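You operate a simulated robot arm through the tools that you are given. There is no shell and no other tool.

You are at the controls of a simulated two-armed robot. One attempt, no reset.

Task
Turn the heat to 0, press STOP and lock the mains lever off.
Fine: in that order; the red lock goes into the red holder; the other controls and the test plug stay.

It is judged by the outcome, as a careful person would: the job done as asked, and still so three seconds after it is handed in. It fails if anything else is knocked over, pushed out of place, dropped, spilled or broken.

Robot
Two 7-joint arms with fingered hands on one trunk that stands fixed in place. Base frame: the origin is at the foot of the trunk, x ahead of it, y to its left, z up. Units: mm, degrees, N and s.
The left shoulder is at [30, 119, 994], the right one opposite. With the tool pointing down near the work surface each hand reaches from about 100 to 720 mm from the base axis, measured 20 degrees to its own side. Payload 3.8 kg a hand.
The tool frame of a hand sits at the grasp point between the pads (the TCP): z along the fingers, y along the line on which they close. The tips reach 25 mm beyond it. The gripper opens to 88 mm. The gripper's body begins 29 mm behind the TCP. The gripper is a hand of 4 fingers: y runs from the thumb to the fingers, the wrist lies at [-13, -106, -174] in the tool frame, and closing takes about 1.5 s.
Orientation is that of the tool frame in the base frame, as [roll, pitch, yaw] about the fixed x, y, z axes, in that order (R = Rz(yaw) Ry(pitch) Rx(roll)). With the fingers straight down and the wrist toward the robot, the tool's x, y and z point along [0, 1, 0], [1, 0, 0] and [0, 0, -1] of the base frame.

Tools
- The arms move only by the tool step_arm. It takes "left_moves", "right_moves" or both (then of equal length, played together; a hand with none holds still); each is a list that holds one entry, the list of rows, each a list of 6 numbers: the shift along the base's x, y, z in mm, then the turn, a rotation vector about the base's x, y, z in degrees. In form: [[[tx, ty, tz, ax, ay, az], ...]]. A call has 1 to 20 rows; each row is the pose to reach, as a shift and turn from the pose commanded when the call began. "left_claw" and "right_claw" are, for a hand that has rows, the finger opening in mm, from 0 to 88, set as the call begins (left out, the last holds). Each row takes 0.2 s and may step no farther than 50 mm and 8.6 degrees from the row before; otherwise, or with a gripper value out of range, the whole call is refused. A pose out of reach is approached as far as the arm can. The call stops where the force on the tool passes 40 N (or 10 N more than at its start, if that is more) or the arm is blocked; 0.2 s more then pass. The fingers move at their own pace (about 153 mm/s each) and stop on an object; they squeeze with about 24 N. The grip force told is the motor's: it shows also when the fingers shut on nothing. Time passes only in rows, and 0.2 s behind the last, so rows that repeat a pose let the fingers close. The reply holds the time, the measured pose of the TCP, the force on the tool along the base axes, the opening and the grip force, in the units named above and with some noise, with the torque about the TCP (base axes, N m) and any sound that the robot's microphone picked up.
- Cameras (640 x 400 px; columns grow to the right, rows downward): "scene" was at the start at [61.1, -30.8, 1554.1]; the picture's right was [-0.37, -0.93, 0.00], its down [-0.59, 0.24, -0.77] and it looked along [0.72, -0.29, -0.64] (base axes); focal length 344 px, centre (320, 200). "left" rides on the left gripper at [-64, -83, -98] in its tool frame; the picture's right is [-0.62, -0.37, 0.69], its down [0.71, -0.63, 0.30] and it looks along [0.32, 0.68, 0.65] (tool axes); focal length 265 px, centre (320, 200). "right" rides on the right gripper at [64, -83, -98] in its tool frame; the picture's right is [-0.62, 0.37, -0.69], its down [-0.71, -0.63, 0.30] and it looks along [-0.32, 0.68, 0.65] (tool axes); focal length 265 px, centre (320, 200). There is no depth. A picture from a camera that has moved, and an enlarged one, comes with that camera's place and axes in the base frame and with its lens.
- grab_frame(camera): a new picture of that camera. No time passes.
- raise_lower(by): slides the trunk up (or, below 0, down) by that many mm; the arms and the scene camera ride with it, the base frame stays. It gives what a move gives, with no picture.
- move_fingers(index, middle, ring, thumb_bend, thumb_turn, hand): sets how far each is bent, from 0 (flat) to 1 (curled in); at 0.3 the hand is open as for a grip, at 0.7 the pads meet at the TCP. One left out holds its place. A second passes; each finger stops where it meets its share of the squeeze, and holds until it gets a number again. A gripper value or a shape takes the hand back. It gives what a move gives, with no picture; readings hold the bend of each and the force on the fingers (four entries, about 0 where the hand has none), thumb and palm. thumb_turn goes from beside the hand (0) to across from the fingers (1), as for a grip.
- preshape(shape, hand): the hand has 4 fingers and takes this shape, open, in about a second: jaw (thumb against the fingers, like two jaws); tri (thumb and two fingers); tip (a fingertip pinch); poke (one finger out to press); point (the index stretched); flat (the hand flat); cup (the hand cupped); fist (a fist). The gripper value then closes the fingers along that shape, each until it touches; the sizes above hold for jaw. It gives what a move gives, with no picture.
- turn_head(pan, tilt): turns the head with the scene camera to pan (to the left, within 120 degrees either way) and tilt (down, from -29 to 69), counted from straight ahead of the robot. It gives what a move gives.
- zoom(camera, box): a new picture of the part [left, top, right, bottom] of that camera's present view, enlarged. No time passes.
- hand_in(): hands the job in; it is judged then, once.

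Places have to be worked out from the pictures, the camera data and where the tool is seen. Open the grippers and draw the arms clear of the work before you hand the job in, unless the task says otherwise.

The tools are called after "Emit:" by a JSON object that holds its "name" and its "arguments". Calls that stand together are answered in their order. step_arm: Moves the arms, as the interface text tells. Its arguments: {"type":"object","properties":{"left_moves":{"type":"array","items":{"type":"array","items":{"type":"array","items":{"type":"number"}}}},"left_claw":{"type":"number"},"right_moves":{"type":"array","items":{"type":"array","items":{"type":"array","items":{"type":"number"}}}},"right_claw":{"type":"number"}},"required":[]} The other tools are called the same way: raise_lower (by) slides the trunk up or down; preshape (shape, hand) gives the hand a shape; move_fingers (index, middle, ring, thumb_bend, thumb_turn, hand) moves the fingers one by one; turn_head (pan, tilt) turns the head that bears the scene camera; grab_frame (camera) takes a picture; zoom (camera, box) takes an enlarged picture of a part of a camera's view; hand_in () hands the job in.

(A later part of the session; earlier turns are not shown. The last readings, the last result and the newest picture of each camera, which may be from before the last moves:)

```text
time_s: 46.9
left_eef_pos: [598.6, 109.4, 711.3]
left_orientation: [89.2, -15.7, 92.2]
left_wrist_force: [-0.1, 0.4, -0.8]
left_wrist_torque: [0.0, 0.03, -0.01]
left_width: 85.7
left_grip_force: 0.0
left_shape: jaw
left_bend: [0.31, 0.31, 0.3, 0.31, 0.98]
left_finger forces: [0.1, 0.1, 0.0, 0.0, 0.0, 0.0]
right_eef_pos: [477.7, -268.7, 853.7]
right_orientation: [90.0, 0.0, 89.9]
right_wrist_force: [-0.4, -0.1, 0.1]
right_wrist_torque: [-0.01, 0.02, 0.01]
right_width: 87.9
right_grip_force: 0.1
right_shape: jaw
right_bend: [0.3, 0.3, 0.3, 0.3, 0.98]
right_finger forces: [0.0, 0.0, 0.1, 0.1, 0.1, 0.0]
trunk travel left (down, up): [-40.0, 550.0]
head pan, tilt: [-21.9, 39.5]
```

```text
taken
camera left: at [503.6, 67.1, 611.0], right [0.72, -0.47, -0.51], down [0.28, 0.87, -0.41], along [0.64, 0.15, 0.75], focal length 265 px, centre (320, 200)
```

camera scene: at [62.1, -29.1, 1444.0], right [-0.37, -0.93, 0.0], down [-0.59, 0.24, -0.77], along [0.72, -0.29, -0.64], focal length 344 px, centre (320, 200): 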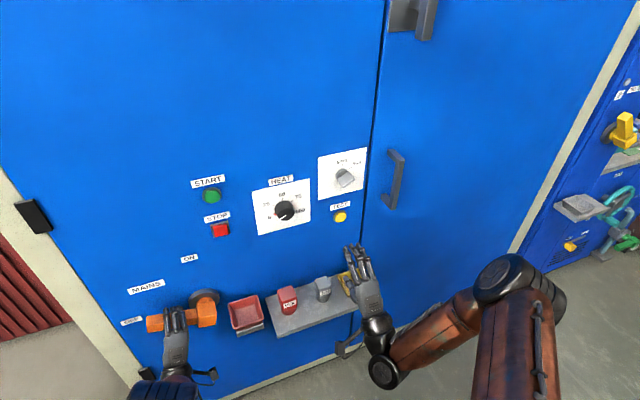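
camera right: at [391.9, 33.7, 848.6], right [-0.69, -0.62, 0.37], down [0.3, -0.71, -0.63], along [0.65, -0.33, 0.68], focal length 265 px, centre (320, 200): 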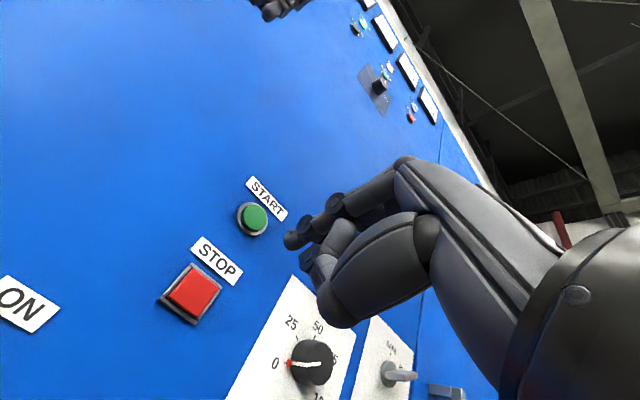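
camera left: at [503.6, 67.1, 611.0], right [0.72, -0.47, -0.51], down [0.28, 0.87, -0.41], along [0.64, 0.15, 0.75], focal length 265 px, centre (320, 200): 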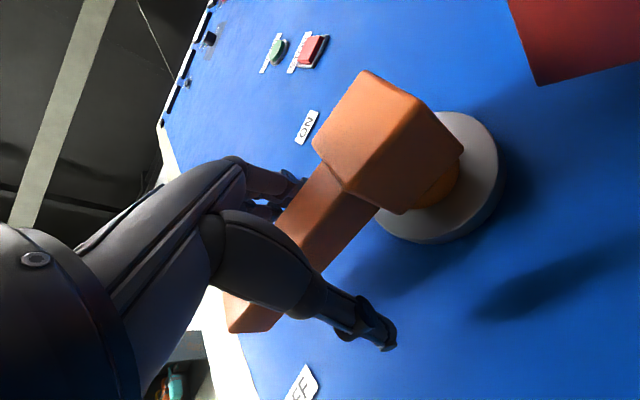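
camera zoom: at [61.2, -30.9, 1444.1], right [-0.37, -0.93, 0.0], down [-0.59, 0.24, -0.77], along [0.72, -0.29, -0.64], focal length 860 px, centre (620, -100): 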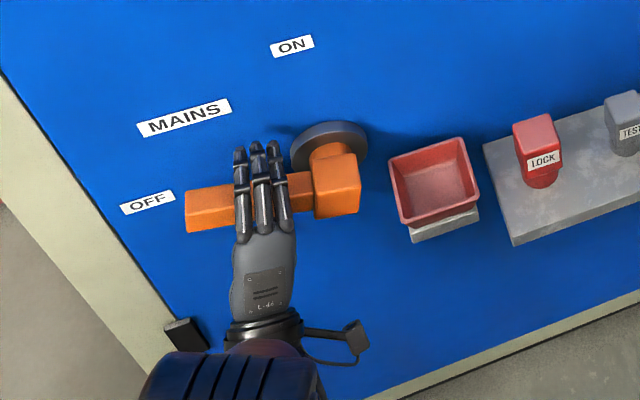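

The lever stands about 15° short of OFF. I withdraw the open hand straight out; I'll then press the lever's end down from above with a different hand pose.

Emit:
{"name": "step_arm", "arguments": {"left_moves": [[[-15, 0, 0, 0, 0, 0], [-30, 0, 0, 0, 0, 0], [-45, 0, 0, 0, 0, 0], [-60, 0, 0, 0, 0, 0], [-72, 0, 0, 0, 0, 0], [-72, 0, 0, 0, 0, 0]]]}}

Emit:
{"name": "zoom", "arguments": {"camera": "scene", "box": [110, 240, 290, 400]}}

```text
time_s: 48.3
left_eef_pos: [571.4, 97.7, 691.9]
left_orientation: [89.2, -15.7, 92.2]
left_wrist_force: [1.6, 0.1, -0.1]
left_wrist_torque: [0.0, -0.01, -0.03]
left_width: 85.7
left_grip_force: 0.1
left_shape: jaw
left_bend: [0.31, 0.31, 0.3, 0.31, 0.98]
left_finger forces: [0.1, 0.1, 0.0, 0.0, 0.0, 0.1]
left hand out of reach, approached as far as the arm can: row 2, 3, 4, 5, 6
right_eef_pos: [478.8, -271.1, 855.2]
right_orientation: [90.0, 0.0, 89.9]
right_wrist_force: [0.6, -0.3, -0.8]
right_wrist_torque: [0.01, -0.02, -0.01]
right_width: 87.5
right_grip_force: 0.1
right_shape: jaw
right_bend: [0.3, 0.3, 0.3, 0.3, 0.98]
right_finger forces: [0.1, 0.0, 0.1, 0.1, 0.0, 0.0]
trunk travel left (down, up): [-40.0, 550.0]
head pan, tilt: [-21.9, 39.5]
```

```text
2.50 times, centred on (200, 320) of scene
camera zoom: at [61.2, -30.9, 1444.1], right [-0.37, -0.93, 0.0], down [-0.59, 0.24, -0.77], along [0.72, -0.29, -0.64], focal length 860 px, centre (620, -100)
```

zoom: 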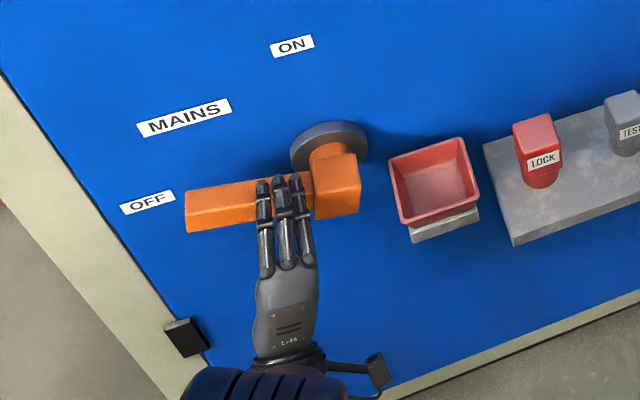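

Pulling straight back runs into the arm's reach limit and drifts down. Pitching the fingers forward-down raises the wrist, so I lift a little while pitching and retreating — the fingers stay above the bar and the thumb clears in front.

Emit:
{"name": "step_arm", "arguments": {"left_moves": [[[0, 0, 8, 0, 5, 0], [0, 0, 14, 0, 10, 0], [-5, 0, 20, 0, 15, 0], [-15, 0, 22, 0, 20, 0], [-30, 0, 25, 0, 25, 0], [-45, 0, 30, 0, 30, 0], [-55, 0, 40, 0, 35, 0], [-60, 0, 60, 0, 40, 0], [-60, 0, 60, 0, 40, 0]]]}}

Emit:
{"name": "grab_frame", "arguments": {"camera": "scene"}}

Emit:
{"name": "grab_frame", "arguments": {"camera": "left"}}

```text
time_s: 50.3
left_eef_pos: [502.6, 51.1, 746.0]
left_orientation: [130.5, -14.4, 83.2]
left_wrist_force: [0.6, 0.1, -0.5]
left_wrist_torque: [0.03, 0.01, 0.01]
left_width: 85.8
left_grip_force: 0.0
left_shape: jaw
left_bend: [0.31, 0.3, 0.3, 0.31, 0.98]
left_finger forces: [0.0, 0.0, 0.1, 0.0, 0.1, 0.0]
left hand out of reach, approached as far as the arm can: row 2, 3, 4, 5, 6, 7, 8, 9
right_eef_pos: [478.6, -269.5, 854.5]
right_orientation: [90.0, 0.0, 89.9]
right_wrist_force: [0.8, 0.9, 0.5]
right_wrist_torque: [-0.03, 0.0, 0.01]
right_width: 87.7
right_grip_force: 0.2
right_shape: jaw
right_bend: [0.3, 0.3, 0.3, 0.3, 0.98]
right_finger forces: [0.1, 0.0, 0.1, 0.0, 0.1, 0.0]
trunk travel left (down, up): [-40.0, 550.0]
head pan, tilt: [-21.9, 39.5]
```

```text
taken
camera scene: at [61.2, -31.1, 1444.0], right [-0.37, -0.93, 0.0], down [-0.59, 0.24, -0.77], along [0.72, -0.29, -0.64], focal length 344 px, centre (320, 200)
```

scene: 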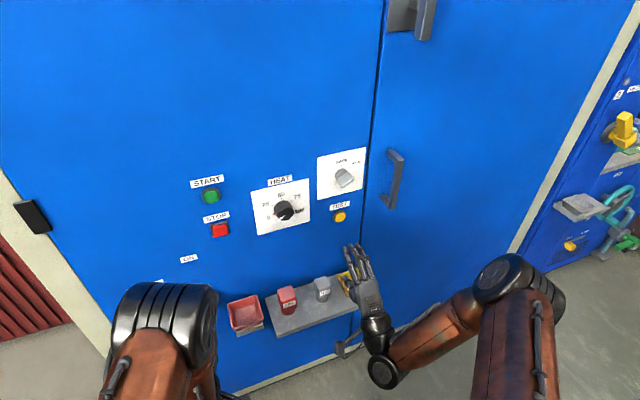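

```text
taken
camera left: at [367.2, 3.9, 728.4], right [0.24, -0.45, -0.86], down [-0.07, 0.87, -0.48], along [0.97, 0.18, 0.17], focal length 265 px, centre (320, 200)
```

left: 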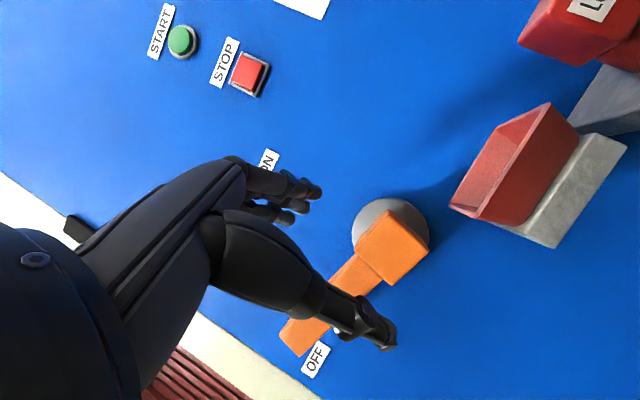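

The left hand is free of the lever with no force. I raise the trunk back up 110 mm, which lifts both hands through free space and gives the arms more room.

Emit:
{"name": "raise_lower", "arguments": {"by": 110}}

Emit:
{"name": "grab_frame", "arguments": {"camera": "scene"}}

```text
time_s: 51.7
left_eef_pos: [503.0, 50.3, 855.5]
left_orientation: [130.2, -14.4, 83.4]
left_wrist_force: [-0.6, -0.8, -0.2]
left_wrist_torque: [0.04, 0.01, 0.02]
left_width: 85.7
left_grip_force: 0.0
left_shape: jaw
left_bend: [0.31, 0.3, 0.3, 0.31, 0.98]
left_finger forces: [0.0, 0.0, 0.0, 0.1, 0.0, 0.0]
right_eef_pos: [479.2, -269.3, 964.1]
right_orientation: [90.1, 0.0, 89.9]
right_wrist_force: [-0.4, 0.1, 0.1]
right_wrist_torque: [0.02, -0.01, -0.01]
right_width: 87.5
right_grip_force: 0.0
right_shape: jaw
right_bend: [0.3, 0.3, 0.3, 0.3, 0.98]
right_finger forces: [0.1, 0.0, 0.0, 0.0, 0.1, 0.1]
trunk travel left (down, up): [-150.0, 440.0]
head pan, tilt: [-21.9, 39.5]
```

```text
taken
camera scene: at [61.4, -31.0, 1553.9], right [-0.37, -0.93, 0.0], down [-0.59, 0.24, -0.77], along [0.72, -0.29, -0.64], focal length 344 px, centre (320, 200)
```

scene: 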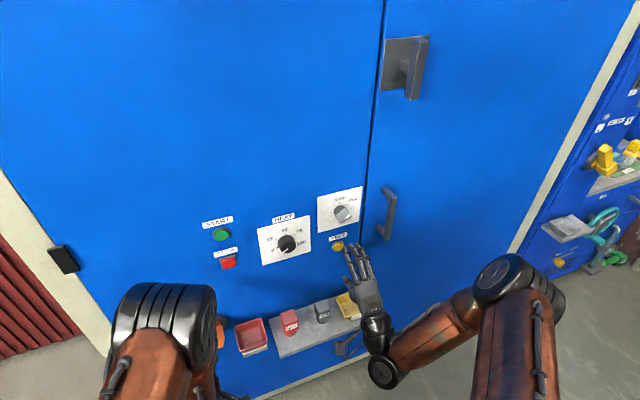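

Trunk is back up. Now I turn the left hand to point forward-down (30° from vertical) at about [540, 150, 860], above and in front of the lever's end.

Emit:
{"name": "step_arm", "arguments": {"left_moves": [[[7, 20, 1, -2.6, 4.1, 1.8], [15, 40, 2, -5.2, 8.2, 3.6], [22, 60, 3, -7.9, 12.3, 5.4], [30, 80, 4, -10.5, 16.4, 7.2], [37, 100, 5, -13.1, 20.5, 9.0], [37, 100, 5, -13.1, 20.5, 9.0]]]}}

Emit:
{"name": "grab_frame", "arguments": {"camera": "scene"}}

```text
time_s: 53.1
left_eef_pos: [541.1, 87.4, 869.1]
left_orientation: [150.4, -1.3, 92.3]
left_wrist_force: [0.6, -0.8, -0.5]
left_wrist_torque: [-0.03, 0.0, 0.02]
left_width: 85.4
left_grip_force: 0.1
left_shape: jaw
left_bend: [0.31, 0.3, 0.3, 0.31, 0.98]
left_finger forces: [0.0, 0.0, 0.0, 0.0, 0.0, 0.0]
left hand out of reach, approached as far as the arm can: row 1, 2, 3, 4, 5, 6
right_eef_pos: [478.6, -269.8, 965.7]
right_orientation: [90.0, 0.0, 89.9]
right_wrist_force: [0.2, -0.4, -0.5]
right_wrist_torque: [0.02, 0.01, 0.0]
right_width: 87.8
right_grip_force: 0.0
right_shape: jaw
right_bend: [0.3, 0.3, 0.3, 0.3, 0.98]
right_finger forces: [0.1, 0.0, 0.0, 0.0, 0.0, 0.1]
trunk travel left (down, up): [-150.0, 440.0]
head pan, tilt: [-21.9, 39.5]
```

```text
taken
camera scene: at [61.2, -31.4, 1554.0], right [-0.37, -0.93, 0.0], down [-0.59, 0.24, -0.77], along [0.72, -0.29, -0.64], focal length 344 px, centre (320, 200)
```

scene: 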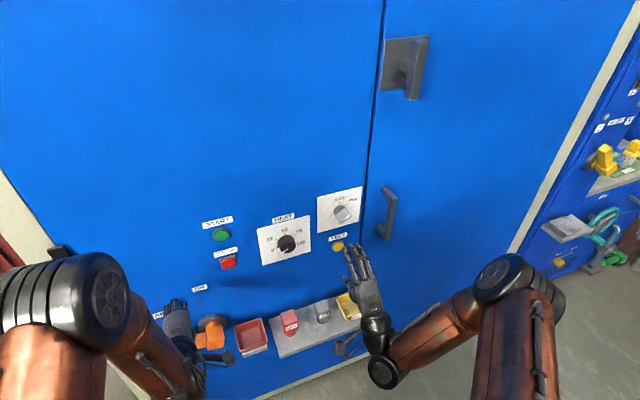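

The arm is unfolding outward; orientation is nearly as wanted. I continue toward [560, 150, 860].

Emit:
{"name": "step_arm", "arguments": {"left_moves": [[[5, 15, 0, 0, 0, 0], [10, 30, 0, 0, 0, 0], [15, 45, -3, 0, 0, 0], [19, 62, -9, 0, 1, -2], [19, 62, -9, 0, 1, -2]]]}}

Emit:
{"name": "preshape", "arguments": {"hand": "left", "shape": "poke"}}

Emit:
{"name": "grab_frame", "arguments": {"camera": "scene"}}

Emit:
{"name": "grab_frame", "arguments": {"camera": "left"}}

```text
time_s: 54.3
left_eef_pos: [562.2, 79.8, 866.1]
left_orientation: [151.7, -1.6, 91.0]
left_wrist_force: [0.2, 0.9, -0.5]
left_wrist_torque: [0.02, 0.04, -0.01]
left_width: 85.4
left_grip_force: 0.1
left_shape: jaw
left_bend: [0.31, 0.3, 0.3, 0.31, 0.98]
left_finger forces: [0.0, 0.0, 0.1, 0.1, 0.0, 0.0]
left hand out of reach, approached as far as the arm can: row 1, 2, 3, 4, 5
right_eef_pos: [478.4, -270.1, 964.9]
right_orientation: [90.0, 0.0, 89.9]
right_wrist_force: [0.4, -0.1, -0.6]
right_wrist_torque: [-0.03, 0.02, -0.02]
right_width: 87.8
right_grip_force: 0.0
right_shape: jaw
right_bend: [0.3, 0.3, 0.3, 0.3, 0.98]
right_finger forces: [0.0, 0.1, 0.0, 0.1, 0.0, 0.0]
trunk travel left (down, up): [-150.0, 440.0]
head pan, tilt: [-21.9, 39.5]
```

```text
time_s: 55.2
left_eef_pos: [560.4, 78.0, 866.6]
left_orientation: [151.6, -1.7, 91.0]
left_wrist_force: [0.7, -0.1, 0.2]
left_wrist_torque: [-0.04, 0.0, 0.01]
left_width: 0.0
left_grip_force: 0.1
left_shape: poke
left_bend: [0.7, 0.7, 0.99, 1.0, 1.0]
left_finger forces: [0.0, 0.1, 0.0, 0.0, 0.0, 0.0]
right_eef_pos: [479.3, -269.3, 964.6]
right_orientation: [90.0, 0.0, 89.9]
right_wrist_force: [0.1, 0.3, 0.7]
right_wrist_torque: [0.01, 0.04, 0.0]
right_width: 88.0
right_grip_force: 0.1
right_shape: jaw
right_bend: [0.3, 0.3, 0.3, 0.3, 0.98]
right_finger forces: [0.0, 0.0, 0.0, 0.0, 0.1, 0.0]
trunk travel left (down, up): [-150.0, 440.0]
head pan, tilt: [-21.9, 39.5]
```

```text
taken
camera scene: at [61.2, -30.9, 1554.1], right [-0.37, -0.93, 0.0], down [-0.59, 0.24, -0.77], along [0.72, -0.29, -0.64], focal length 344 px, centre (320, 200)
```

scene: 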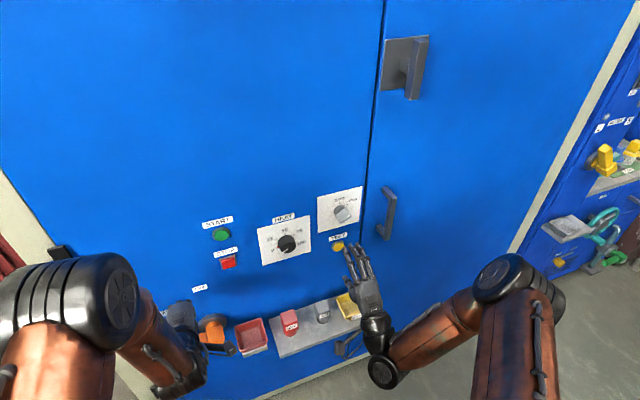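

```text
taken
camera left: at [442.2, 12.2, 909.8], right [0.02, -0.6, -0.8], down [-0.42, 0.72, -0.55], along [0.91, 0.35, -0.24], focal length 265 px, centre (320, 200)
```

left: 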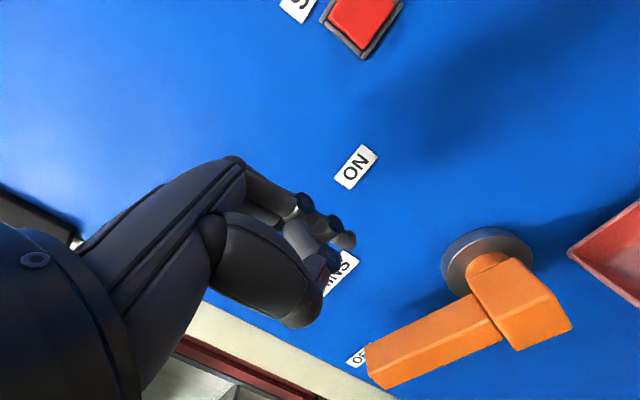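

The left arm is in an awkward elbow configuration and can't go further left. I bring it back toward its starting pose (high, fingers down) to recover a natural configuration.

Emit:
{"name": "step_arm", "arguments": {"left_moves": [[[-15, 0, 15, 0, 0, 0], [-30, 0, 30, 0, 0, 0], [-45, 0, 50, 0, 0, 0], [-60, 5, 75, 0, 4, 0], [-70, 8, 100, 0, 8, 0], [-75, 10, 125, 0, 12, 0], [-80, 14, 150, 0, 16, 0], [-85, 18, 175, 0, 20, 0], [-90, 22, 200, 0, 24, 0], [-92, 25, 220, 0, 28, 0], [-92, 26, 232, 0, 29, 0], [-92, 26, 232, 0, 29, 0]]]}}

Emit:
{"name": "grab_frame", "arguments": {"camera": "scene"}}

```text
time_s: 57.8
left_eef_pos: [464.4, 103.4, 1099.2]
left_orientation: [-179.4, -1.9, 90.1]
left_wrist_force: [0.4, 0.6, 0.5]
left_wrist_torque: [-0.03, 0.02, -0.01]
left_width: 0.0
left_grip_force: 0.0
left_shape: poke
left_bend: [0.7, 0.7, 0.99, 1.0, 1.0]
left_finger forces: [0.1, 0.1, 0.1, 0.0, 0.0, 0.0]
right_eef_pos: [479.1, -269.3, 964.9]
right_orientation: [90.0, 0.0, 89.9]
right_wrist_force: [0.4, 0.8, 0.3]
right_wrist_torque: [0.01, 0.01, 0.0]
right_width: 88.1
right_grip_force: 0.0
right_shape: jaw
right_bend: [0.3, 0.3, 0.3, 0.3, 0.98]
right_finger forces: [0.0, 0.0, 0.0, 0.0, 0.0, 0.0]
trunk travel left (down, up): [-150.0, 440.0]
head pan, tilt: [-21.9, 39.5]
```

```text
taken
camera scene: at [61.3, -30.9, 1554.0], right [-0.37, -0.93, 0.0], down [-0.59, 0.24, -0.77], along [0.72, -0.29, -0.64], focal length 344 px, centre (320, 200)
```

scene: 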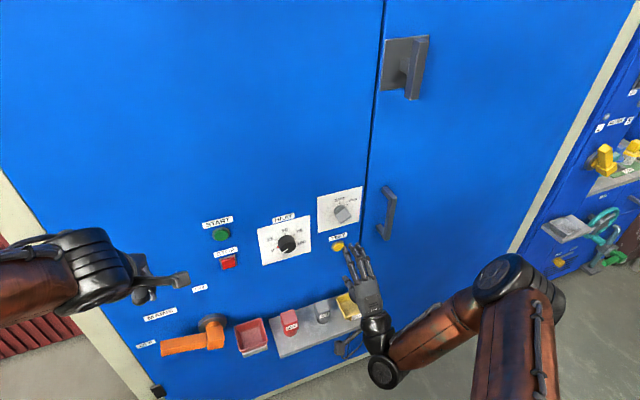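

The left arm is back in its natural configuration and the lever stays at ~75°. I zoom in on the lever, and move the left hand (poke shape, pitched 20°) over the lever's end.

Emit:
{"name": "zoom", "arguments": {"camera": "scene", "box": [120, 280, 300, 390]}}

Emit:
{"name": "step_arm", "arguments": {"left_moves": [[[10, 5, -35, 0, -3, 0], [20, 10, -70, 0, -6, 0], [32, 16, -105, 0, -9, 0], [45, 22, -140, 0, -12, 0], [58, 28, -175, 0, -15, 0], [72, 34, -210, 0, -18, 0], [86, 40, -240, 0, -20, 0], [95, 44, -265, 0, -20, 0], [95, 47, -280, 0, -20, 0], [95, 47, -280, 0, -20, 0]]]}}

Emit:
{"name": "grab_frame", "arguments": {"camera": "left"}}

Emit:
{"name": "grab_frame", "arguments": {"camera": "scene"}}

```text
3.56 times, centred on (210, 335) of scene
camera zoom: at [61.3, -30.9, 1554.0], right [-0.37, -0.93, 0.0], down [-0.59, 0.24, -0.77], along [0.72, -0.29, -0.64], focal length 1223 px, centre (711, -280)
```

zoom: 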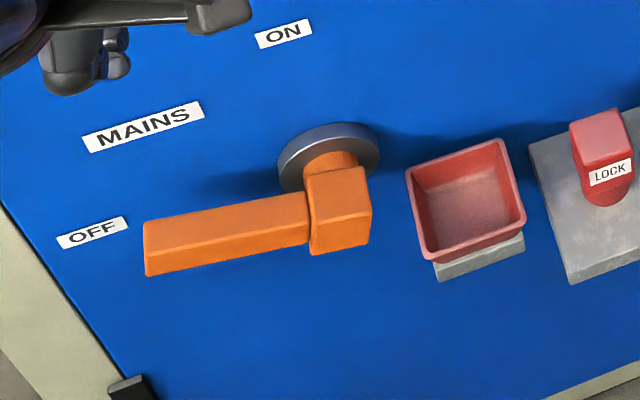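

```text
time_s: 60.0
left_eef_pos: [568.3, 122.1, 859.3]
left_orientation: [160.5, -1.8, 90.8]
left_wrist_force: [-0.6, 0.2, 0.1]
left_wrist_torque: [-0.01, -0.01, 0.01]
left_width: 0.0
left_grip_force: 0.2
left_shape: poke
left_bend: [0.7, 0.7, 0.99, 1.0, 1.0]
left_finger forces: [0.1, 0.1, 0.0, 0.0, 0.0, 0.1]
left hand out of reach, approached as far as the arm can: row 7, 8, 9, 10
right_eef_pos: [478.4, -267.8, 965.7]
right_orientation: [90.0, 0.0, 89.9]
right_wrist_force: [0.6, -0.1, -0.3]
right_wrist_torque: [0.0, 0.0, -0.03]
right_width: 87.9
right_grip_force: 0.1
right_shape: jaw
right_bend: [0.3, 0.3, 0.3, 0.3, 0.98]
right_finger forces: [0.1, 0.0, 0.0, 0.0, 0.1, 0.1]
trunk travel left (down, up): [-150.0, 440.0]
head pan, tilt: [-21.9, 39.5]
```

```text
taken
camera left: at [458.1, 54.3, 920.5], right [-0.11, -0.6, -0.79], down [-0.5, 0.72, -0.48], along [0.86, 0.35, -0.38], focal length 265 px, centre (320, 200)
```

left: 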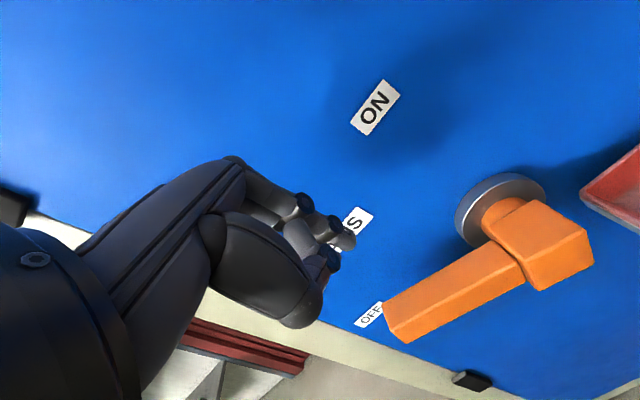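

```text
taken
camera scene: at [60.1, -30.2, 1554.1], right [-0.37, -0.93, 0.0], down [-0.59, 0.24, -0.77], along [0.72, -0.29, -0.64], focal length 344 px, centre (320, 200)
```

scene: 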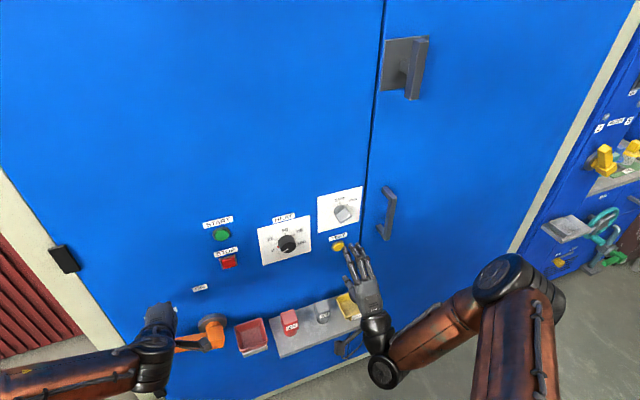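

The arm's low limit is reached here, but the trunk can lower the whole arm. I first set the hand over the lever's end higher up, at about [588, 148, 895].

Emit:
{"name": "step_arm", "arguments": {"left_moves": [[[0, 8, 15, 0, 0, 0], [5, 16, 30, 0, 0, 0], [12, 22, 38, 0, 0, 0], [20, 27, 38, 0, 0, 0], [20, 27, 38, 0, 0, 0]]]}}

Emit:
{"name": "grab_frame", "arguments": {"camera": "scene"}}

```text
time_s: 61.2
left_eef_pos: [587.1, 146.5, 895.0]
left_orientation: [160.6, -1.8, 90.8]
left_wrist_force: [1.2, -1.3, 0.1]
left_wrist_torque: [-0.01, -0.01, -0.01]
left_width: 0.0
left_grip_force: 0.0
left_shape: poke
left_bend: [0.7, 0.7, 0.99, 1.0, 1.0]
left_finger forces: [0.0, 0.0, 0.0, 0.1, 0.1, 0.1]
right_eef_pos: [479.0, -269.2, 965.1]
right_orientation: [90.0, 0.0, 89.9]
right_wrist_force: [-1.2, 0.3, 1.0]
right_wrist_torque: [0.0, -0.02, 0.01]
right_width: 87.7
right_grip_force: 0.1
right_shape: jaw
right_bend: [0.3, 0.3, 0.3, 0.3, 0.98]
right_finger forces: [0.0, 0.1, 0.0, 0.1, 0.1, 0.0]
trunk travel left (down, up): [-150.0, 440.0]
head pan, tilt: [-21.9, 39.5]
```

```text
taken
camera scene: at [61.1, -30.9, 1554.1], right [-0.37, -0.93, 0.0], down [-0.59, 0.24, -0.77], along [0.72, -0.29, -0.64], focal length 344 px, centre (320, 200)
```

scene: 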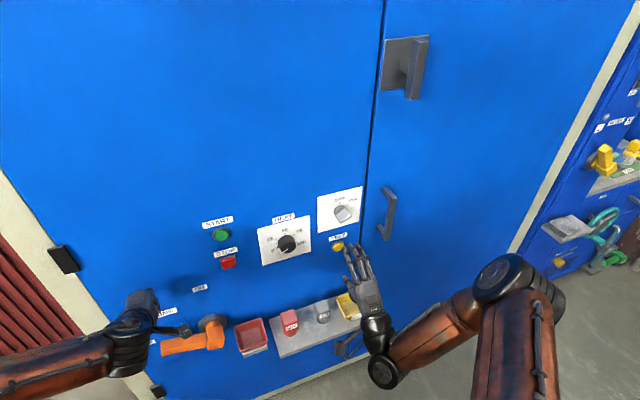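

The hand is exactly above the lever's end. I lower the trunk 105 mm to bring it just over the bar.

Emit:
{"name": "raise_lower", "arguments": {"by": -105}}

Emit:
{"name": "grab_frame", "arguments": {"camera": "left"}}

Emit:
{"name": "zoom", "arguments": {"camera": "scene", "box": [100, 230, 300, 370]}}

```text
time_s: 62.6
left_eef_pos: [586.9, 145.8, 791.6]
left_orientation: [160.4, -1.8, 90.8]
left_wrist_force: [-0.4, 0.5, -0.5]
left_wrist_torque: [0.0, 0.02, 0.02]
left_width: 0.1
left_grip_force: 0.1
left_shape: poke
left_bend: [0.7, 0.7, 0.99, 1.0, 1.0]
left_finger forces: [0.0, 0.0, 0.0, 0.0, 0.1, 0.1]
right_eef_pos: [478.7, -268.7, 860.5]
right_orientation: [90.1, 0.1, 89.9]
right_wrist_force: [-0.3, -0.2, -0.2]
right_wrist_torque: [0.01, -0.02, 0.0]
right_width: 87.8
right_grip_force: 0.1
right_shape: jaw
right_bend: [0.3, 0.3, 0.3, 0.3, 0.98]
right_finger forces: [0.1, 0.0, 0.0, 0.1, 0.1, 0.0]
trunk travel left (down, up): [-45.0, 545.0]
head pan, tilt: [-21.9, 39.5]
```

```text
taken
camera left: at [476.3, 79.2, 852.9], right [-0.11, -0.6, -0.79], down [-0.5, 0.72, -0.47], along [0.86, 0.35, -0.38], focal length 265 px, centre (320, 200)
```

left: 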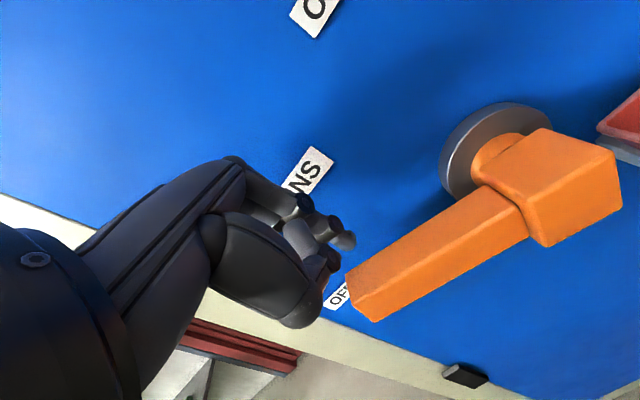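

```text
2.86 times, centred on (200, 300) of scene
camera zoom: at [61.1, -30.8, 1449.2], right [-0.37, -0.93, 0.0], down [-0.59, 0.24, -0.77], along [0.72, -0.29, -0.64], focal length 983 px, centre (663, -86)
```

zoom: 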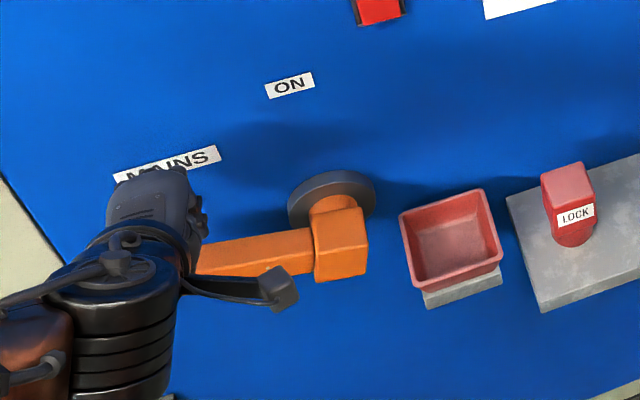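

The fingertips will come down on the top of the bar near its end. I lower in small steps and watch the force.

Emit:
{"name": "step_arm", "arguments": {"left_moves": [[[0, 0, -6, 0, 0, 0], [0, 0, -12, 0, 0, 0], [0, 0, -18, 0, 0, 0], [0, 0, -24, 0, 0, 0], [0, 0, -30, 0, 0, 0]]]}}

Emit:
{"name": "grab_frame", "arguments": {"camera": "left"}}

```text
time_s: 63.8
left_eef_pos: [586.7, 147.7, 760.7]
left_orientation: [160.5, -1.8, 90.9]
left_wrist_force: [0.8, 0.8, 1.3]
left_wrist_torque: [0.04, 0.03, 0.04]
left_width: 0.0
left_grip_force: 0.1
left_shape: poke
left_bend: [0.7, 0.7, 0.99, 1.0, 1.0]
left_finger forces: [0.0, 1.0, 0.1, 0.0, 0.0, 0.0]
right_eef_pos: [478.1, -269.7, 861.0]
right_orientation: [90.0, 0.0, 89.8]
right_wrist_force: [0.4, 0.4, 0.7]
right_wrist_torque: [0.0, -0.01, -0.01]
right_width: 88.0
right_grip_force: 0.0
right_shape: jaw
right_bend: [0.3, 0.3, 0.3, 0.3, 0.98]
right_finger forces: [0.1, 0.0, 0.1, 0.0, 0.0, 0.0]
trunk travel left (down, up): [-45.0, 545.0]
head pan, tilt: [-21.9, 39.5]
```

```text
taken
camera left: at [476.3, 79.8, 822.3], right [-0.11, -0.6, -0.8], down [-0.5, 0.72, -0.47], along [0.86, 0.35, -0.38], focal length 265 px, centre (320, 200)
```

left: 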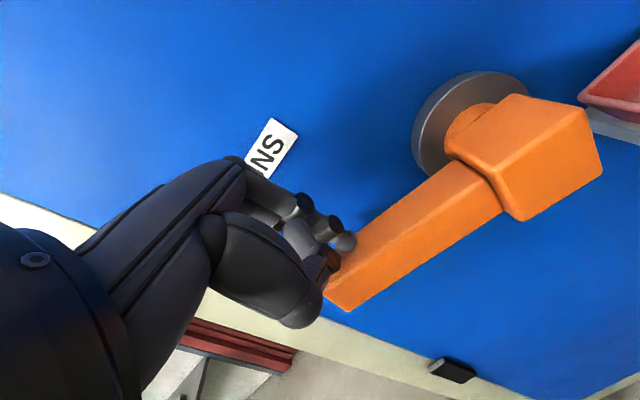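

Contact made (1 N) at the bar's top. I keep pressing down about 26 mm to bring the lever to OFF.

Emit:
{"name": "step_arm", "arguments": {"left_moves": [[[0, 0, -4, 0, 0, 0], [0, 0, -8, 0, 0, 0], [0, 0, -12, 0, 0, 0], [0, 0, -16, 0, 0, 0], [0, 0, -20, 0, 0, 0]]]}}

Emit:
{"name": "grab_frame", "arguments": {"camera": "left"}}

```text
time_s: 65.0
left_eef_pos: [586.8, 146.9, 754.1]
left_orientation: [160.6, -1.8, 90.8]
left_wrist_force: [0.4, 0.3, 1.1]
left_wrist_torque: [0.0, 0.02, 0.04]
left_width: 0.0
left_grip_force: 0.2
left_shape: poke
left_bend: [0.7, 0.7, 0.99, 1.0, 1.0]
left_finger forces: [0.0, 0.1, 0.0, 0.0, 0.0, 0.1]
left hand out of reach, approached as far as the arm can: row 3, 4, 5
right_eef_pos: [479.2, -270.0, 859.6]
right_orientation: [90.0, 0.0, 89.9]
right_wrist_force: [-0.4, -0.2, 0.3]
right_wrist_torque: [0.01, 0.0, 0.0]
right_width: 88.1
right_grip_force: 0.1
right_shape: jaw
right_bend: [0.3, 0.3, 0.3, 0.3, 0.98]
right_finger forces: [0.0, 0.0, 0.0, 0.1, 0.0, 0.0]
trunk travel left (down, up): [-45.0, 545.0]
head pan, tilt: [-21.9, 39.5]
```

```text
taken
camera left: at [476.9, 80.0, 815.9], right [-0.11, -0.6, -0.79], down [-0.51, 0.72, -0.47], along [0.86, 0.35, -0.38], focal length 265 px, centre (320, 200)
```

left: 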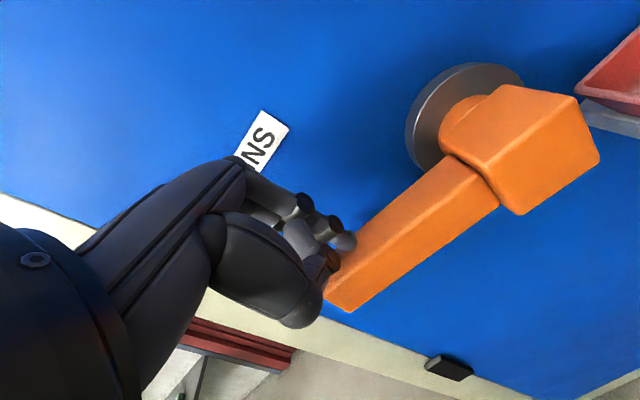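

The lever yields with ~1 N, but the arm is at its lower limit, so I continue the push with the trunk in small steps.

Emit:
{"name": "raise_lower", "arguments": {"by": -8}}

Emit:
{"name": "raise_lower", "arguments": {"by": -6}}

Emit:
{"name": "grab_frame", "arguments": {"camera": "left"}}

Emit:
{"name": "zoom", "arguments": {"camera": "scene", "box": [100, 230, 300, 370]}}

```text
time_s: 65.6
left_eef_pos: [587.5, 147.4, 745.6]
left_orientation: [160.8, -1.7, 90.9]
left_wrist_force: [-0.3, 0.6, 0.6]
left_wrist_torque: [0.01, -0.01, -0.01]
left_width: 0.0
left_grip_force: 0.1
left_shape: poke
left_bend: [0.7, 0.7, 0.99, 1.0, 1.0]
left_finger forces: [0.0, 0.0, 0.0, 0.0, 0.0, 0.0]
right_eef_pos: [479.6, -268.7, 852.8]
right_orientation: [90.0, 0.0, 89.8]
right_wrist_force: [-0.2, -0.8, 0.3]
right_wrist_torque: [-0.01, -0.05, 0.0]
right_width: 87.8
right_grip_force: 0.0
right_shape: jaw
right_bend: [0.3, 0.3, 0.3, 0.3, 0.98]
right_finger forces: [0.0, 0.0, 0.0, 0.1, 0.1, 0.0]
trunk travel left (down, up): [-37.0, 553.0]
head pan, tilt: [-21.9, 39.5]
```

```text
time_s: 66.1
left_eef_pos: [587.0, 148.2, 740.3]
left_orientation: [160.8, -1.8, 91.0]
left_wrist_force: [-0.8, -0.6, -0.4]
left_wrist_torque: [0.03, -0.02, 0.02]
left_width: 0.0
left_grip_force: 0.1
left_shape: poke
left_bend: [0.7, 0.7, 0.99, 1.0, 1.0]
left_finger forces: [0.1, 0.1, 0.1, 0.0, 0.0, 0.0]
right_eef_pos: [478.5, -269.6, 846.8]
right_orientation: [90.0, 0.0, 89.9]
right_wrist_force: [-0.4, -0.3, 0.1]
right_wrist_torque: [-0.02, 0.0, 0.02]
right_width: 87.9
right_grip_force: 0.0
right_shape: jaw
right_bend: [0.3, 0.3, 0.3, 0.3, 0.98]
right_finger forces: [0.0, 0.0, 0.0, 0.0, 0.1, 0.0]
trunk travel left (down, up): [-31.0, 559.0]
head pan, tilt: [-21.9, 39.5]
```

```text
taken
camera left: at [476.8, 80.0, 801.8], right [-0.11, -0.6, -0.79], down [-0.51, 0.72, -0.47], along [0.86, 0.35, -0.38], focal length 265 px, centre (320, 200)
```

left: 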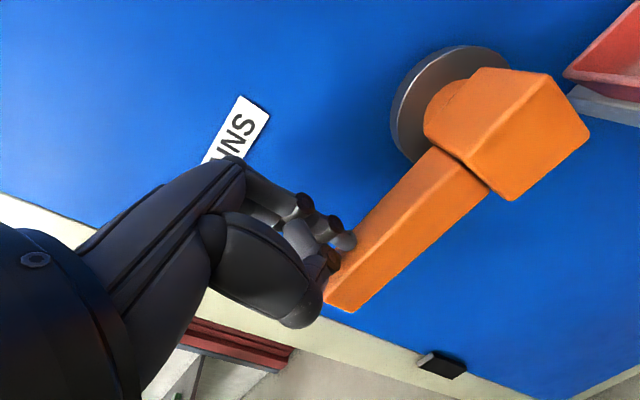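

```text
2.86 times, centred on (200, 300) of scene
camera zoom: at [61.2, -30.8, 1435.0], right [-0.37, -0.93, 0.0], down [-0.59, 0.24, -0.77], along [0.72, -0.29, -0.64], focal length 983 px, centre (663, -86)
```

zoom: 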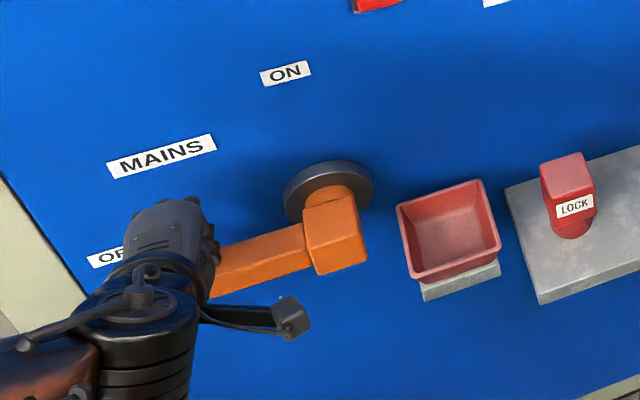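

The lever is at roughly 82° and still moves freely. I continue in small trunk steps.

Emit:
{"name": "raise_lower", "arguments": {"by": -6}}

Emit:
{"name": "raise_lower", "arguments": {"by": -4}}

Emit:
{"name": "zoom", "arguments": {"camera": "scene", "box": [100, 230, 300, 370]}}

```text
time_s: 66.7
left_eef_pos: [586.6, 147.5, 737.6]
left_orientation: [160.3, -1.9, 90.9]
left_wrist_force: [-0.3, 1.7, 19.6]
left_wrist_torque: [0.15, -0.07, 0.0]
left_width: 0.0
left_grip_force: 0.1
left_shape: poke
left_bend: [0.7, 0.7, 0.99, 1.0, 1.0]
left_finger forces: [0.0, 20.1, 0.0, 0.1, 0.0, 0.0]
right_eef_pos: [477.3, -269.1, 840.9]
right_orientation: [89.9, 0.0, 89.9]
right_wrist_force: [0.2, 0.7, 0.9]
right_wrist_torque: [-0.02, -0.01, -0.01]
right_width: 87.9
right_grip_force: 0.1
right_shape: jaw
right_bend: [0.3, 0.3, 0.3, 0.3, 0.98]
right_finger forces: [0.1, 0.0, 0.0, 0.0, 0.1, 0.0]
trunk travel left (down, up): [-25.0, 565.0]
head pan, tilt: [-21.9, 39.5]
```

```text
time_s: 67.2
left_eef_pos: [587.2, 148.8, 736.6]
left_orientation: [159.8, -1.9, 91.0]
left_wrist_force: [2.9, 4.1, 39.1]
left_wrist_torque: [0.32, -0.3, -0.01]
left_width: 0.0
left_grip_force: 0.2
left_shape: poke
left_bend: [0.7, 0.7, 0.99, 1.0, 1.0]
left_finger forces: [1.3, 38.2, 0.0, 0.0, 0.1, 0.1]
right_eef_pos: [477.3, -269.7, 837.2]
right_orientation: [89.8, 0.0, 89.8]
right_wrist_force: [-0.2, -0.3, -0.2]
right_wrist_torque: [-0.04, 0.02, -0.01]
right_width: 88.0
right_grip_force: 0.0
right_shape: jaw
right_bend: [0.3, 0.3, 0.3, 0.3, 0.98]
right_finger forces: [0.0, 0.0, 0.0, 0.0, 0.0, 0.1]
trunk travel left (down, up): [-21.0, 569.0]
head pan, tilt: [-21.9, 39.5]
```

```text
2.86 times, centred on (200, 300) of scene
camera zoom: at [57.4, -31.2, 1425.5], right [-0.37, -0.93, 0.0], down [-0.59, 0.24, -0.77], along [0.72, -0.29, -0.63], focal length 983 px, centre (663, -86)
```

zoom: 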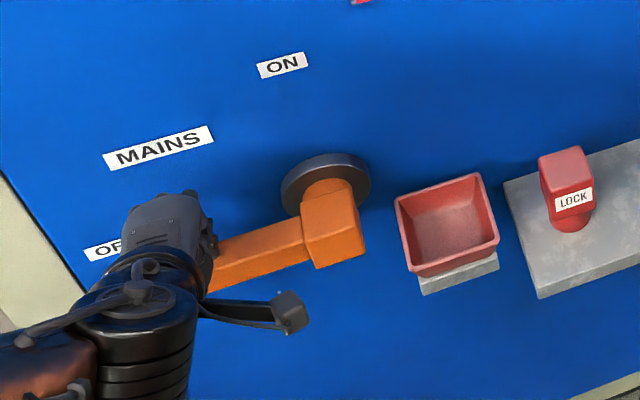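

The lever has hit its end stop (force rose to 39 N at the expected height). I ease off by raising the trunk, then lift clear and verify.

Emit:
{"name": "raise_lower", "arguments": {"by": 12}}

Emit:
{"name": "raise_lower", "arguments": {"by": 117}}

Emit:
{"name": "step_arm", "arguments": {"left_moves": [[[-15, 0, 20, 0, 3, 0], [-30, 0, 45, 0, 6, 0], [-45, 0, 75, 0, 9, 0], [-60, 5, 105, 0, 12, 0], [-75, 10, 135, 0, 15, 0], [-90, 15, 165, 0, 18, 0], [-105, 20, 195, 0, 20, 0], [-120, 25, 215, 0, 20, 0], [-120, 25, 215, 0, 20, 0]]]}}

Emit:
{"name": "grab_frame", "arguments": {"camera": "scene"}}

Emit:
{"name": "zoom", "arguments": {"camera": "scene", "box": [120, 280, 300, 390]}}

```text
time_s: 67.8
left_eef_pos: [584.5, 147.5, 738.3]
left_orientation: [161.2, -1.7, 90.7]
left_wrist_force: [1.4, -0.1, 2.0]
left_wrist_torque: [-0.01, -0.05, 0.0]
left_width: 0.0
left_grip_force: 0.1
left_shape: poke
left_bend: [0.7, 0.7, 0.99, 1.0, 1.0]
left_finger forces: [0.1, 1.2, 0.1, 0.1, 0.1, 0.0]
right_eef_pos: [477.8, -268.4, 848.2]
right_orientation: [90.0, 0.0, 89.9]
right_wrist_force: [-0.6, -0.1, 0.8]
right_wrist_torque: [0.0, -0.01, 0.0]
right_width: 88.1
right_grip_force: 0.2
right_shape: jaw
right_bend: [0.3, 0.3, 0.3, 0.3, 0.98]
right_finger forces: [0.0, 0.0, 0.0, 0.0, 0.1, 0.1]
trunk travel left (down, up): [-33.0, 557.0]
head pan, tilt: [-21.9, 39.5]
```

```text
time_s: 69.3
left_eef_pos: [587.0, 147.6, 858.7]
left_orientation: [160.7, -1.8, 90.9]
left_wrist_force: [0.3, -1.0, 0.0]
left_wrist_torque: [-0.01, -0.02, 0.02]
left_width: 0.1
left_grip_force: 0.1
left_shape: poke
left_bend: [0.7, 0.7, 0.99, 1.0, 1.0]
left_finger forces: [0.1, 0.0, 0.0, 0.1, 0.1, 0.0]
right_eef_pos: [478.4, -268.7, 964.3]
right_orientation: [89.9, 0.0, 90.0]
right_wrist_force: [0.6, -0.3, 0.3]
right_wrist_torque: [-0.04, -0.03, -0.01]
right_width: 87.4
right_grip_force: 0.0
right_shape: jaw
right_bend: [0.3, 0.3, 0.3, 0.3, 0.98]
right_finger forces: [0.1, 0.0, 0.0, 0.0, 0.1, 0.0]
trunk travel left (down, up): [-150.0, 440.0]
head pan, tilt: [-21.9, 39.5]
```

```text
time_s: 71.3
left_eef_pos: [467.3, 173.5, 1073.5]
left_orientation: [-179.3, -2.1, 90.2]
left_wrist_force: [0.1, -0.2, -1.0]
left_wrist_torque: [-0.01, 0.05, 0.02]
left_width: 0.0
left_grip_force: 0.1
left_shape: poke
left_bend: [0.7, 0.7, 0.99, 1.0, 1.0]
left_finger forces: [0.0, 0.0, 0.0, 0.1, 0.0, 0.0]
right_eef_pos: [479.2, -270.7, 965.2]
right_orientation: [90.0, 0.0, 89.9]
right_wrist_force: [0.4, 0.0, -0.6]
right_wrist_torque: [0.0, 0.01, -0.01]
right_width: 87.8
right_grip_force: 0.1
right_shape: jaw
right_bend: [0.3, 0.3, 0.3, 0.3, 0.98]
right_finger forces: [0.0, 0.1, 0.0, 0.0, 0.1, 0.1]
trunk travel left (down, up): [-150.0, 440.0]
head pan, tilt: [-21.9, 39.5]
```

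```text
taken
camera scene: at [61.7, -30.6, 1554.0], right [-0.37, -0.93, 0.0], down [-0.59, 0.24, -0.77], along [0.72, -0.29, -0.64], focal length 344 px, centre (320, 200)
```

scene: 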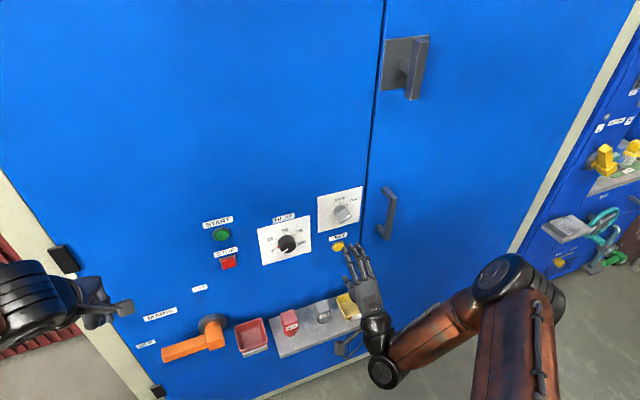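

```text
3.56 times, centred on (210, 335) of scene
camera zoom: at [61.7, -30.6, 1554.0], right [-0.37, -0.93, 0.0], down [-0.59, 0.24, -0.77], along [0.72, -0.29, -0.64], focal length 1223 px, centre (711, -280)
```

zoom: 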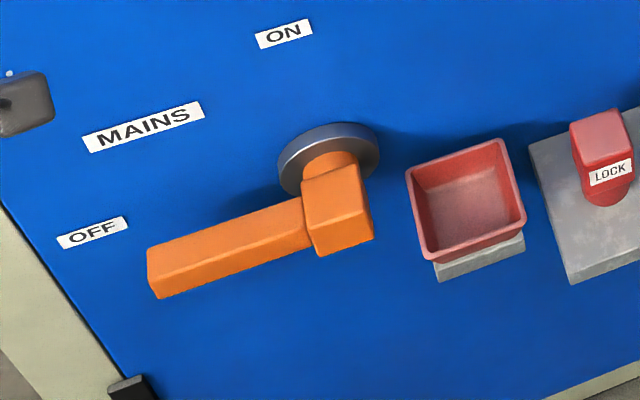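

The lever's edge now lines up exactly with the panel's horizontal: it is OFF at its stop. Next, the red lock: the right hand turns fingers-down over the lock, staying high first.

Emit:
{"name": "step_arm", "arguments": {"right_moves": [[[5, 10, 10, 0, 8.2, 0], [10, 20, 20, 0, 16.4, 0], [15, 30, 30, 0, 24.6, 0], [20, 40, 40, 0, 32.8, 0], [25, 50, 50, 0, 41, 0], [30, 60, 55, 0, 49.2, 0], [35, 70, 60, 0, 57.4, 0], [40, 80, 60, 0, 65.6, 0], [45, 95, 55, 0, 73.8, 0], [50, 110, 50, 0, 82, 0], [55, 121, 45, 0, 90, 0], [55, 121, 45, 0, 90, 0]]]}}

Emit:
{"name": "grab_frame", "arguments": {"camera": "scene"}}

Emit:
{"name": "grab_frame", "arguments": {"camera": "right"}}

```text
time_s: 73.9
left_eef_pos: [466.6, 172.7, 1075.0]
left_orientation: [-179.3, -2.1, 90.3]
left_wrist_force: [-0.4, -0.7, -0.6]
left_wrist_torque: [0.04, 0.0, 0.02]
left_width: 0.1
left_grip_force: 0.0
left_shape: poke
left_bend: [0.7, 0.7, 0.99, 1.0, 1.0]
left_finger forces: [0.0, 0.0, 0.0, 0.0, 0.0, 0.0]
right_eef_pos: [533.5, -149.6, 1010.9]
right_orientation: [-179.9, -0.1, 90.0]
right_wrist_force: [1.1, -0.7, -0.4]
right_wrist_torque: [0.02, 0.01, 0.01]
right_width: 87.7
right_grip_force: 0.0
right_shape: jaw
right_bend: [0.3, 0.3, 0.3, 0.3, 0.98]
right_finger forces: [0.0, 0.0, 0.0, 0.0, 0.1, 0.0]
trunk travel left (down, up): [-150.0, 440.0]
head pan, tilt: [-21.9, 39.5]
```

```text
taken
camera scene: at [60.7, -32.8, 1554.0], right [-0.37, -0.93, 0.0], down [-0.59, 0.24, -0.77], along [0.72, -0.29, -0.64], focal length 344 px, centre (320, 200)
```

scene: 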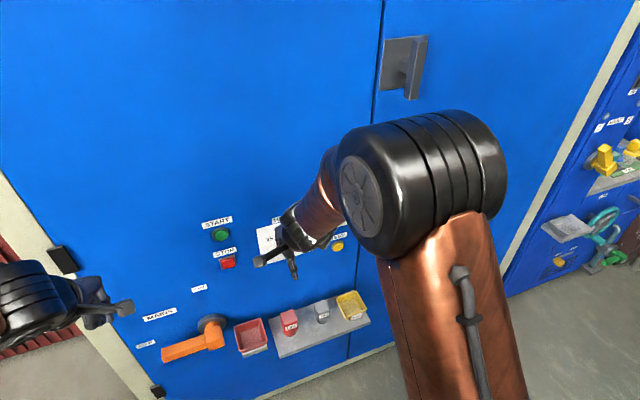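

```text
taken
camera right: at [450.7, -86.3, 1108.6], right [0.37, -0.62, 0.69], down [-0.63, -0.71, -0.3], along [0.68, -0.32, -0.65], focal length 265 px, centre (320, 200)
```

right: 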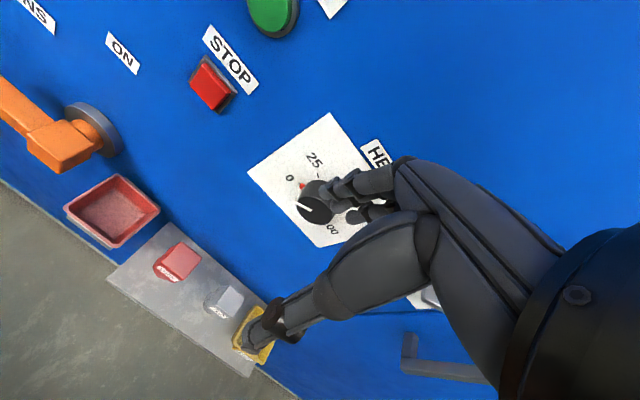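

Reached with fingers down. I descend to z≈830 keeping x≈538 so the hand clears the heat dial.

Emit:
{"name": "step_arm", "arguments": {"right_moves": [[[2, 0, -30, 0, 0, 0], [4, 1, -60, 0, 0, 0], [5, 2, -90, 0, 0, 0], [5, 2, -120, 0, 0, 0], [5, 2, -150, 0, 0, 0], [5, 2, -180, 0, 0, 0], [5, 2, -180, 0, 0, 0]]]}}

Emit:
{"name": "grab_frame", "arguments": {"camera": "scene"}}

Emit:
{"name": "grab_frame", "arguments": {"camera": "right"}}

```text
time_s: 75.5
left_eef_pos: [467.1, 174.7, 1075.2]
left_orientation: [-179.3, -2.0, 90.3]
left_wrist_force: [0.1, 0.5, 0.2]
left_wrist_torque: [0.03, -0.03, 0.03]
left_width: 0.1
left_grip_force: 0.0
left_shape: poke
left_bend: [0.7, 0.7, 0.99, 1.0, 1.0]
left_finger forces: [0.0, 0.0, 0.0, 0.1, 0.1, 0.0]
right_eef_pos: [538.9, -146.6, 829.3]
right_orientation: [-179.9, 0.1, 90.0]
right_wrist_force: [-1.1, -0.1, -0.8]
right_wrist_torque: [-0.02, 0.03, 0.02]
right_width: 87.8
right_grip_force: 0.1
right_shape: jaw
right_bend: [0.3, 0.3, 0.3, 0.3, 0.98]
right_finger forces: [0.1, 0.0, 0.1, 0.1, 0.0, 0.1]
trunk travel left (down, up): [-150.0, 440.0]
head pan, tilt: [-21.9, 39.5]
```

```text
taken
camera scene: at [60.9, -30.6, 1554.1], right [-0.37, -0.93, 0.0], down [-0.59, 0.24, -0.77], along [0.72, -0.29, -0.64], focal length 344 px, centre (320, 200)
```

scene: 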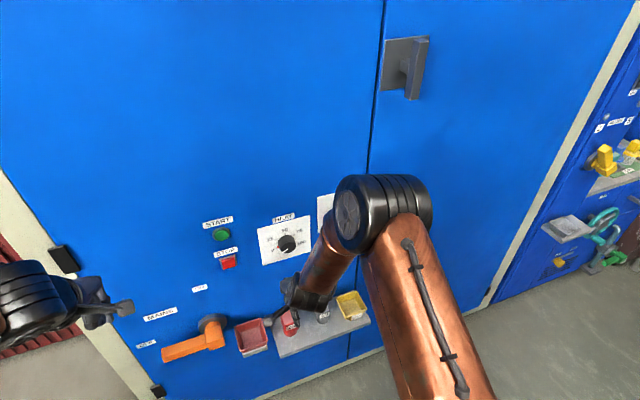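

```text
taken
camera right: at [454.7, -83.0, 927.3], right [0.37, -0.62, 0.69], down [-0.63, -0.71, -0.3], along [0.68, -0.33, -0.65], focal length 265 px, centre (320, 200)
```

right: 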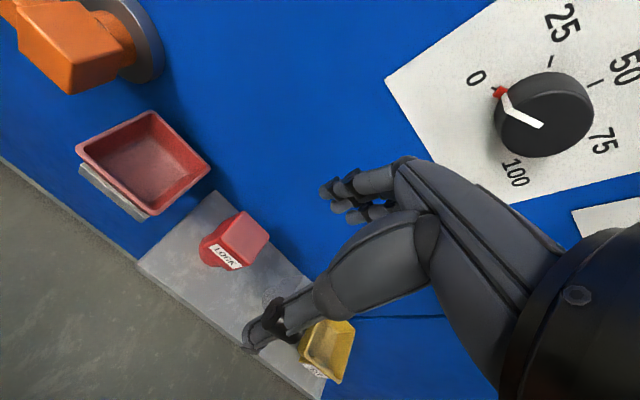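

No reach problem here. I zoom on the lock and holder from this camera to refine their positions.

Emit:
{"name": "zoom", "arguments": {"camera": "right", "box": [60, 90, 300, 290]}}

Emit:
{"name": "zoom", "arguments": {"camera": "left", "box": [440, 100, 640, 300]}}

```text
2.00 times, centred on (180, 190) of right
camera zoom: at [454.7, -83.0, 927.3], right [0.37, -0.62, 0.69], down [-0.63, -0.71, -0.3], along [0.68, -0.33, -0.65], focal length 531 px, centre (600, 220)
```

zoom: 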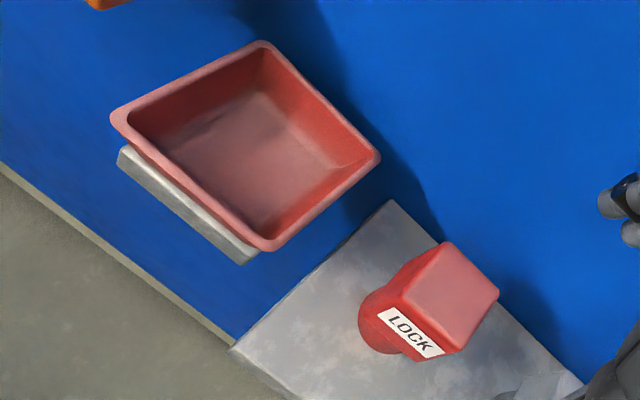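

```text
2.00 times, centred on (540, 200) of left
camera zoom: at [385.0, 106.4, 1170.3], right [-0.37, -0.6, -0.71], down [-0.64, 0.72, -0.27], along [0.67, 0.35, -0.65], focal length 531 px, centre (-120, 200)
```

zoom: 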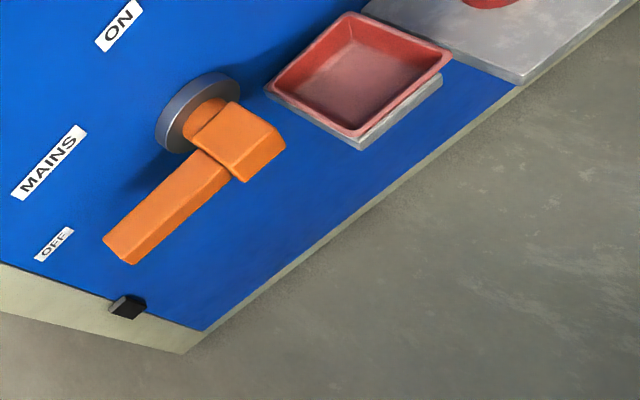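

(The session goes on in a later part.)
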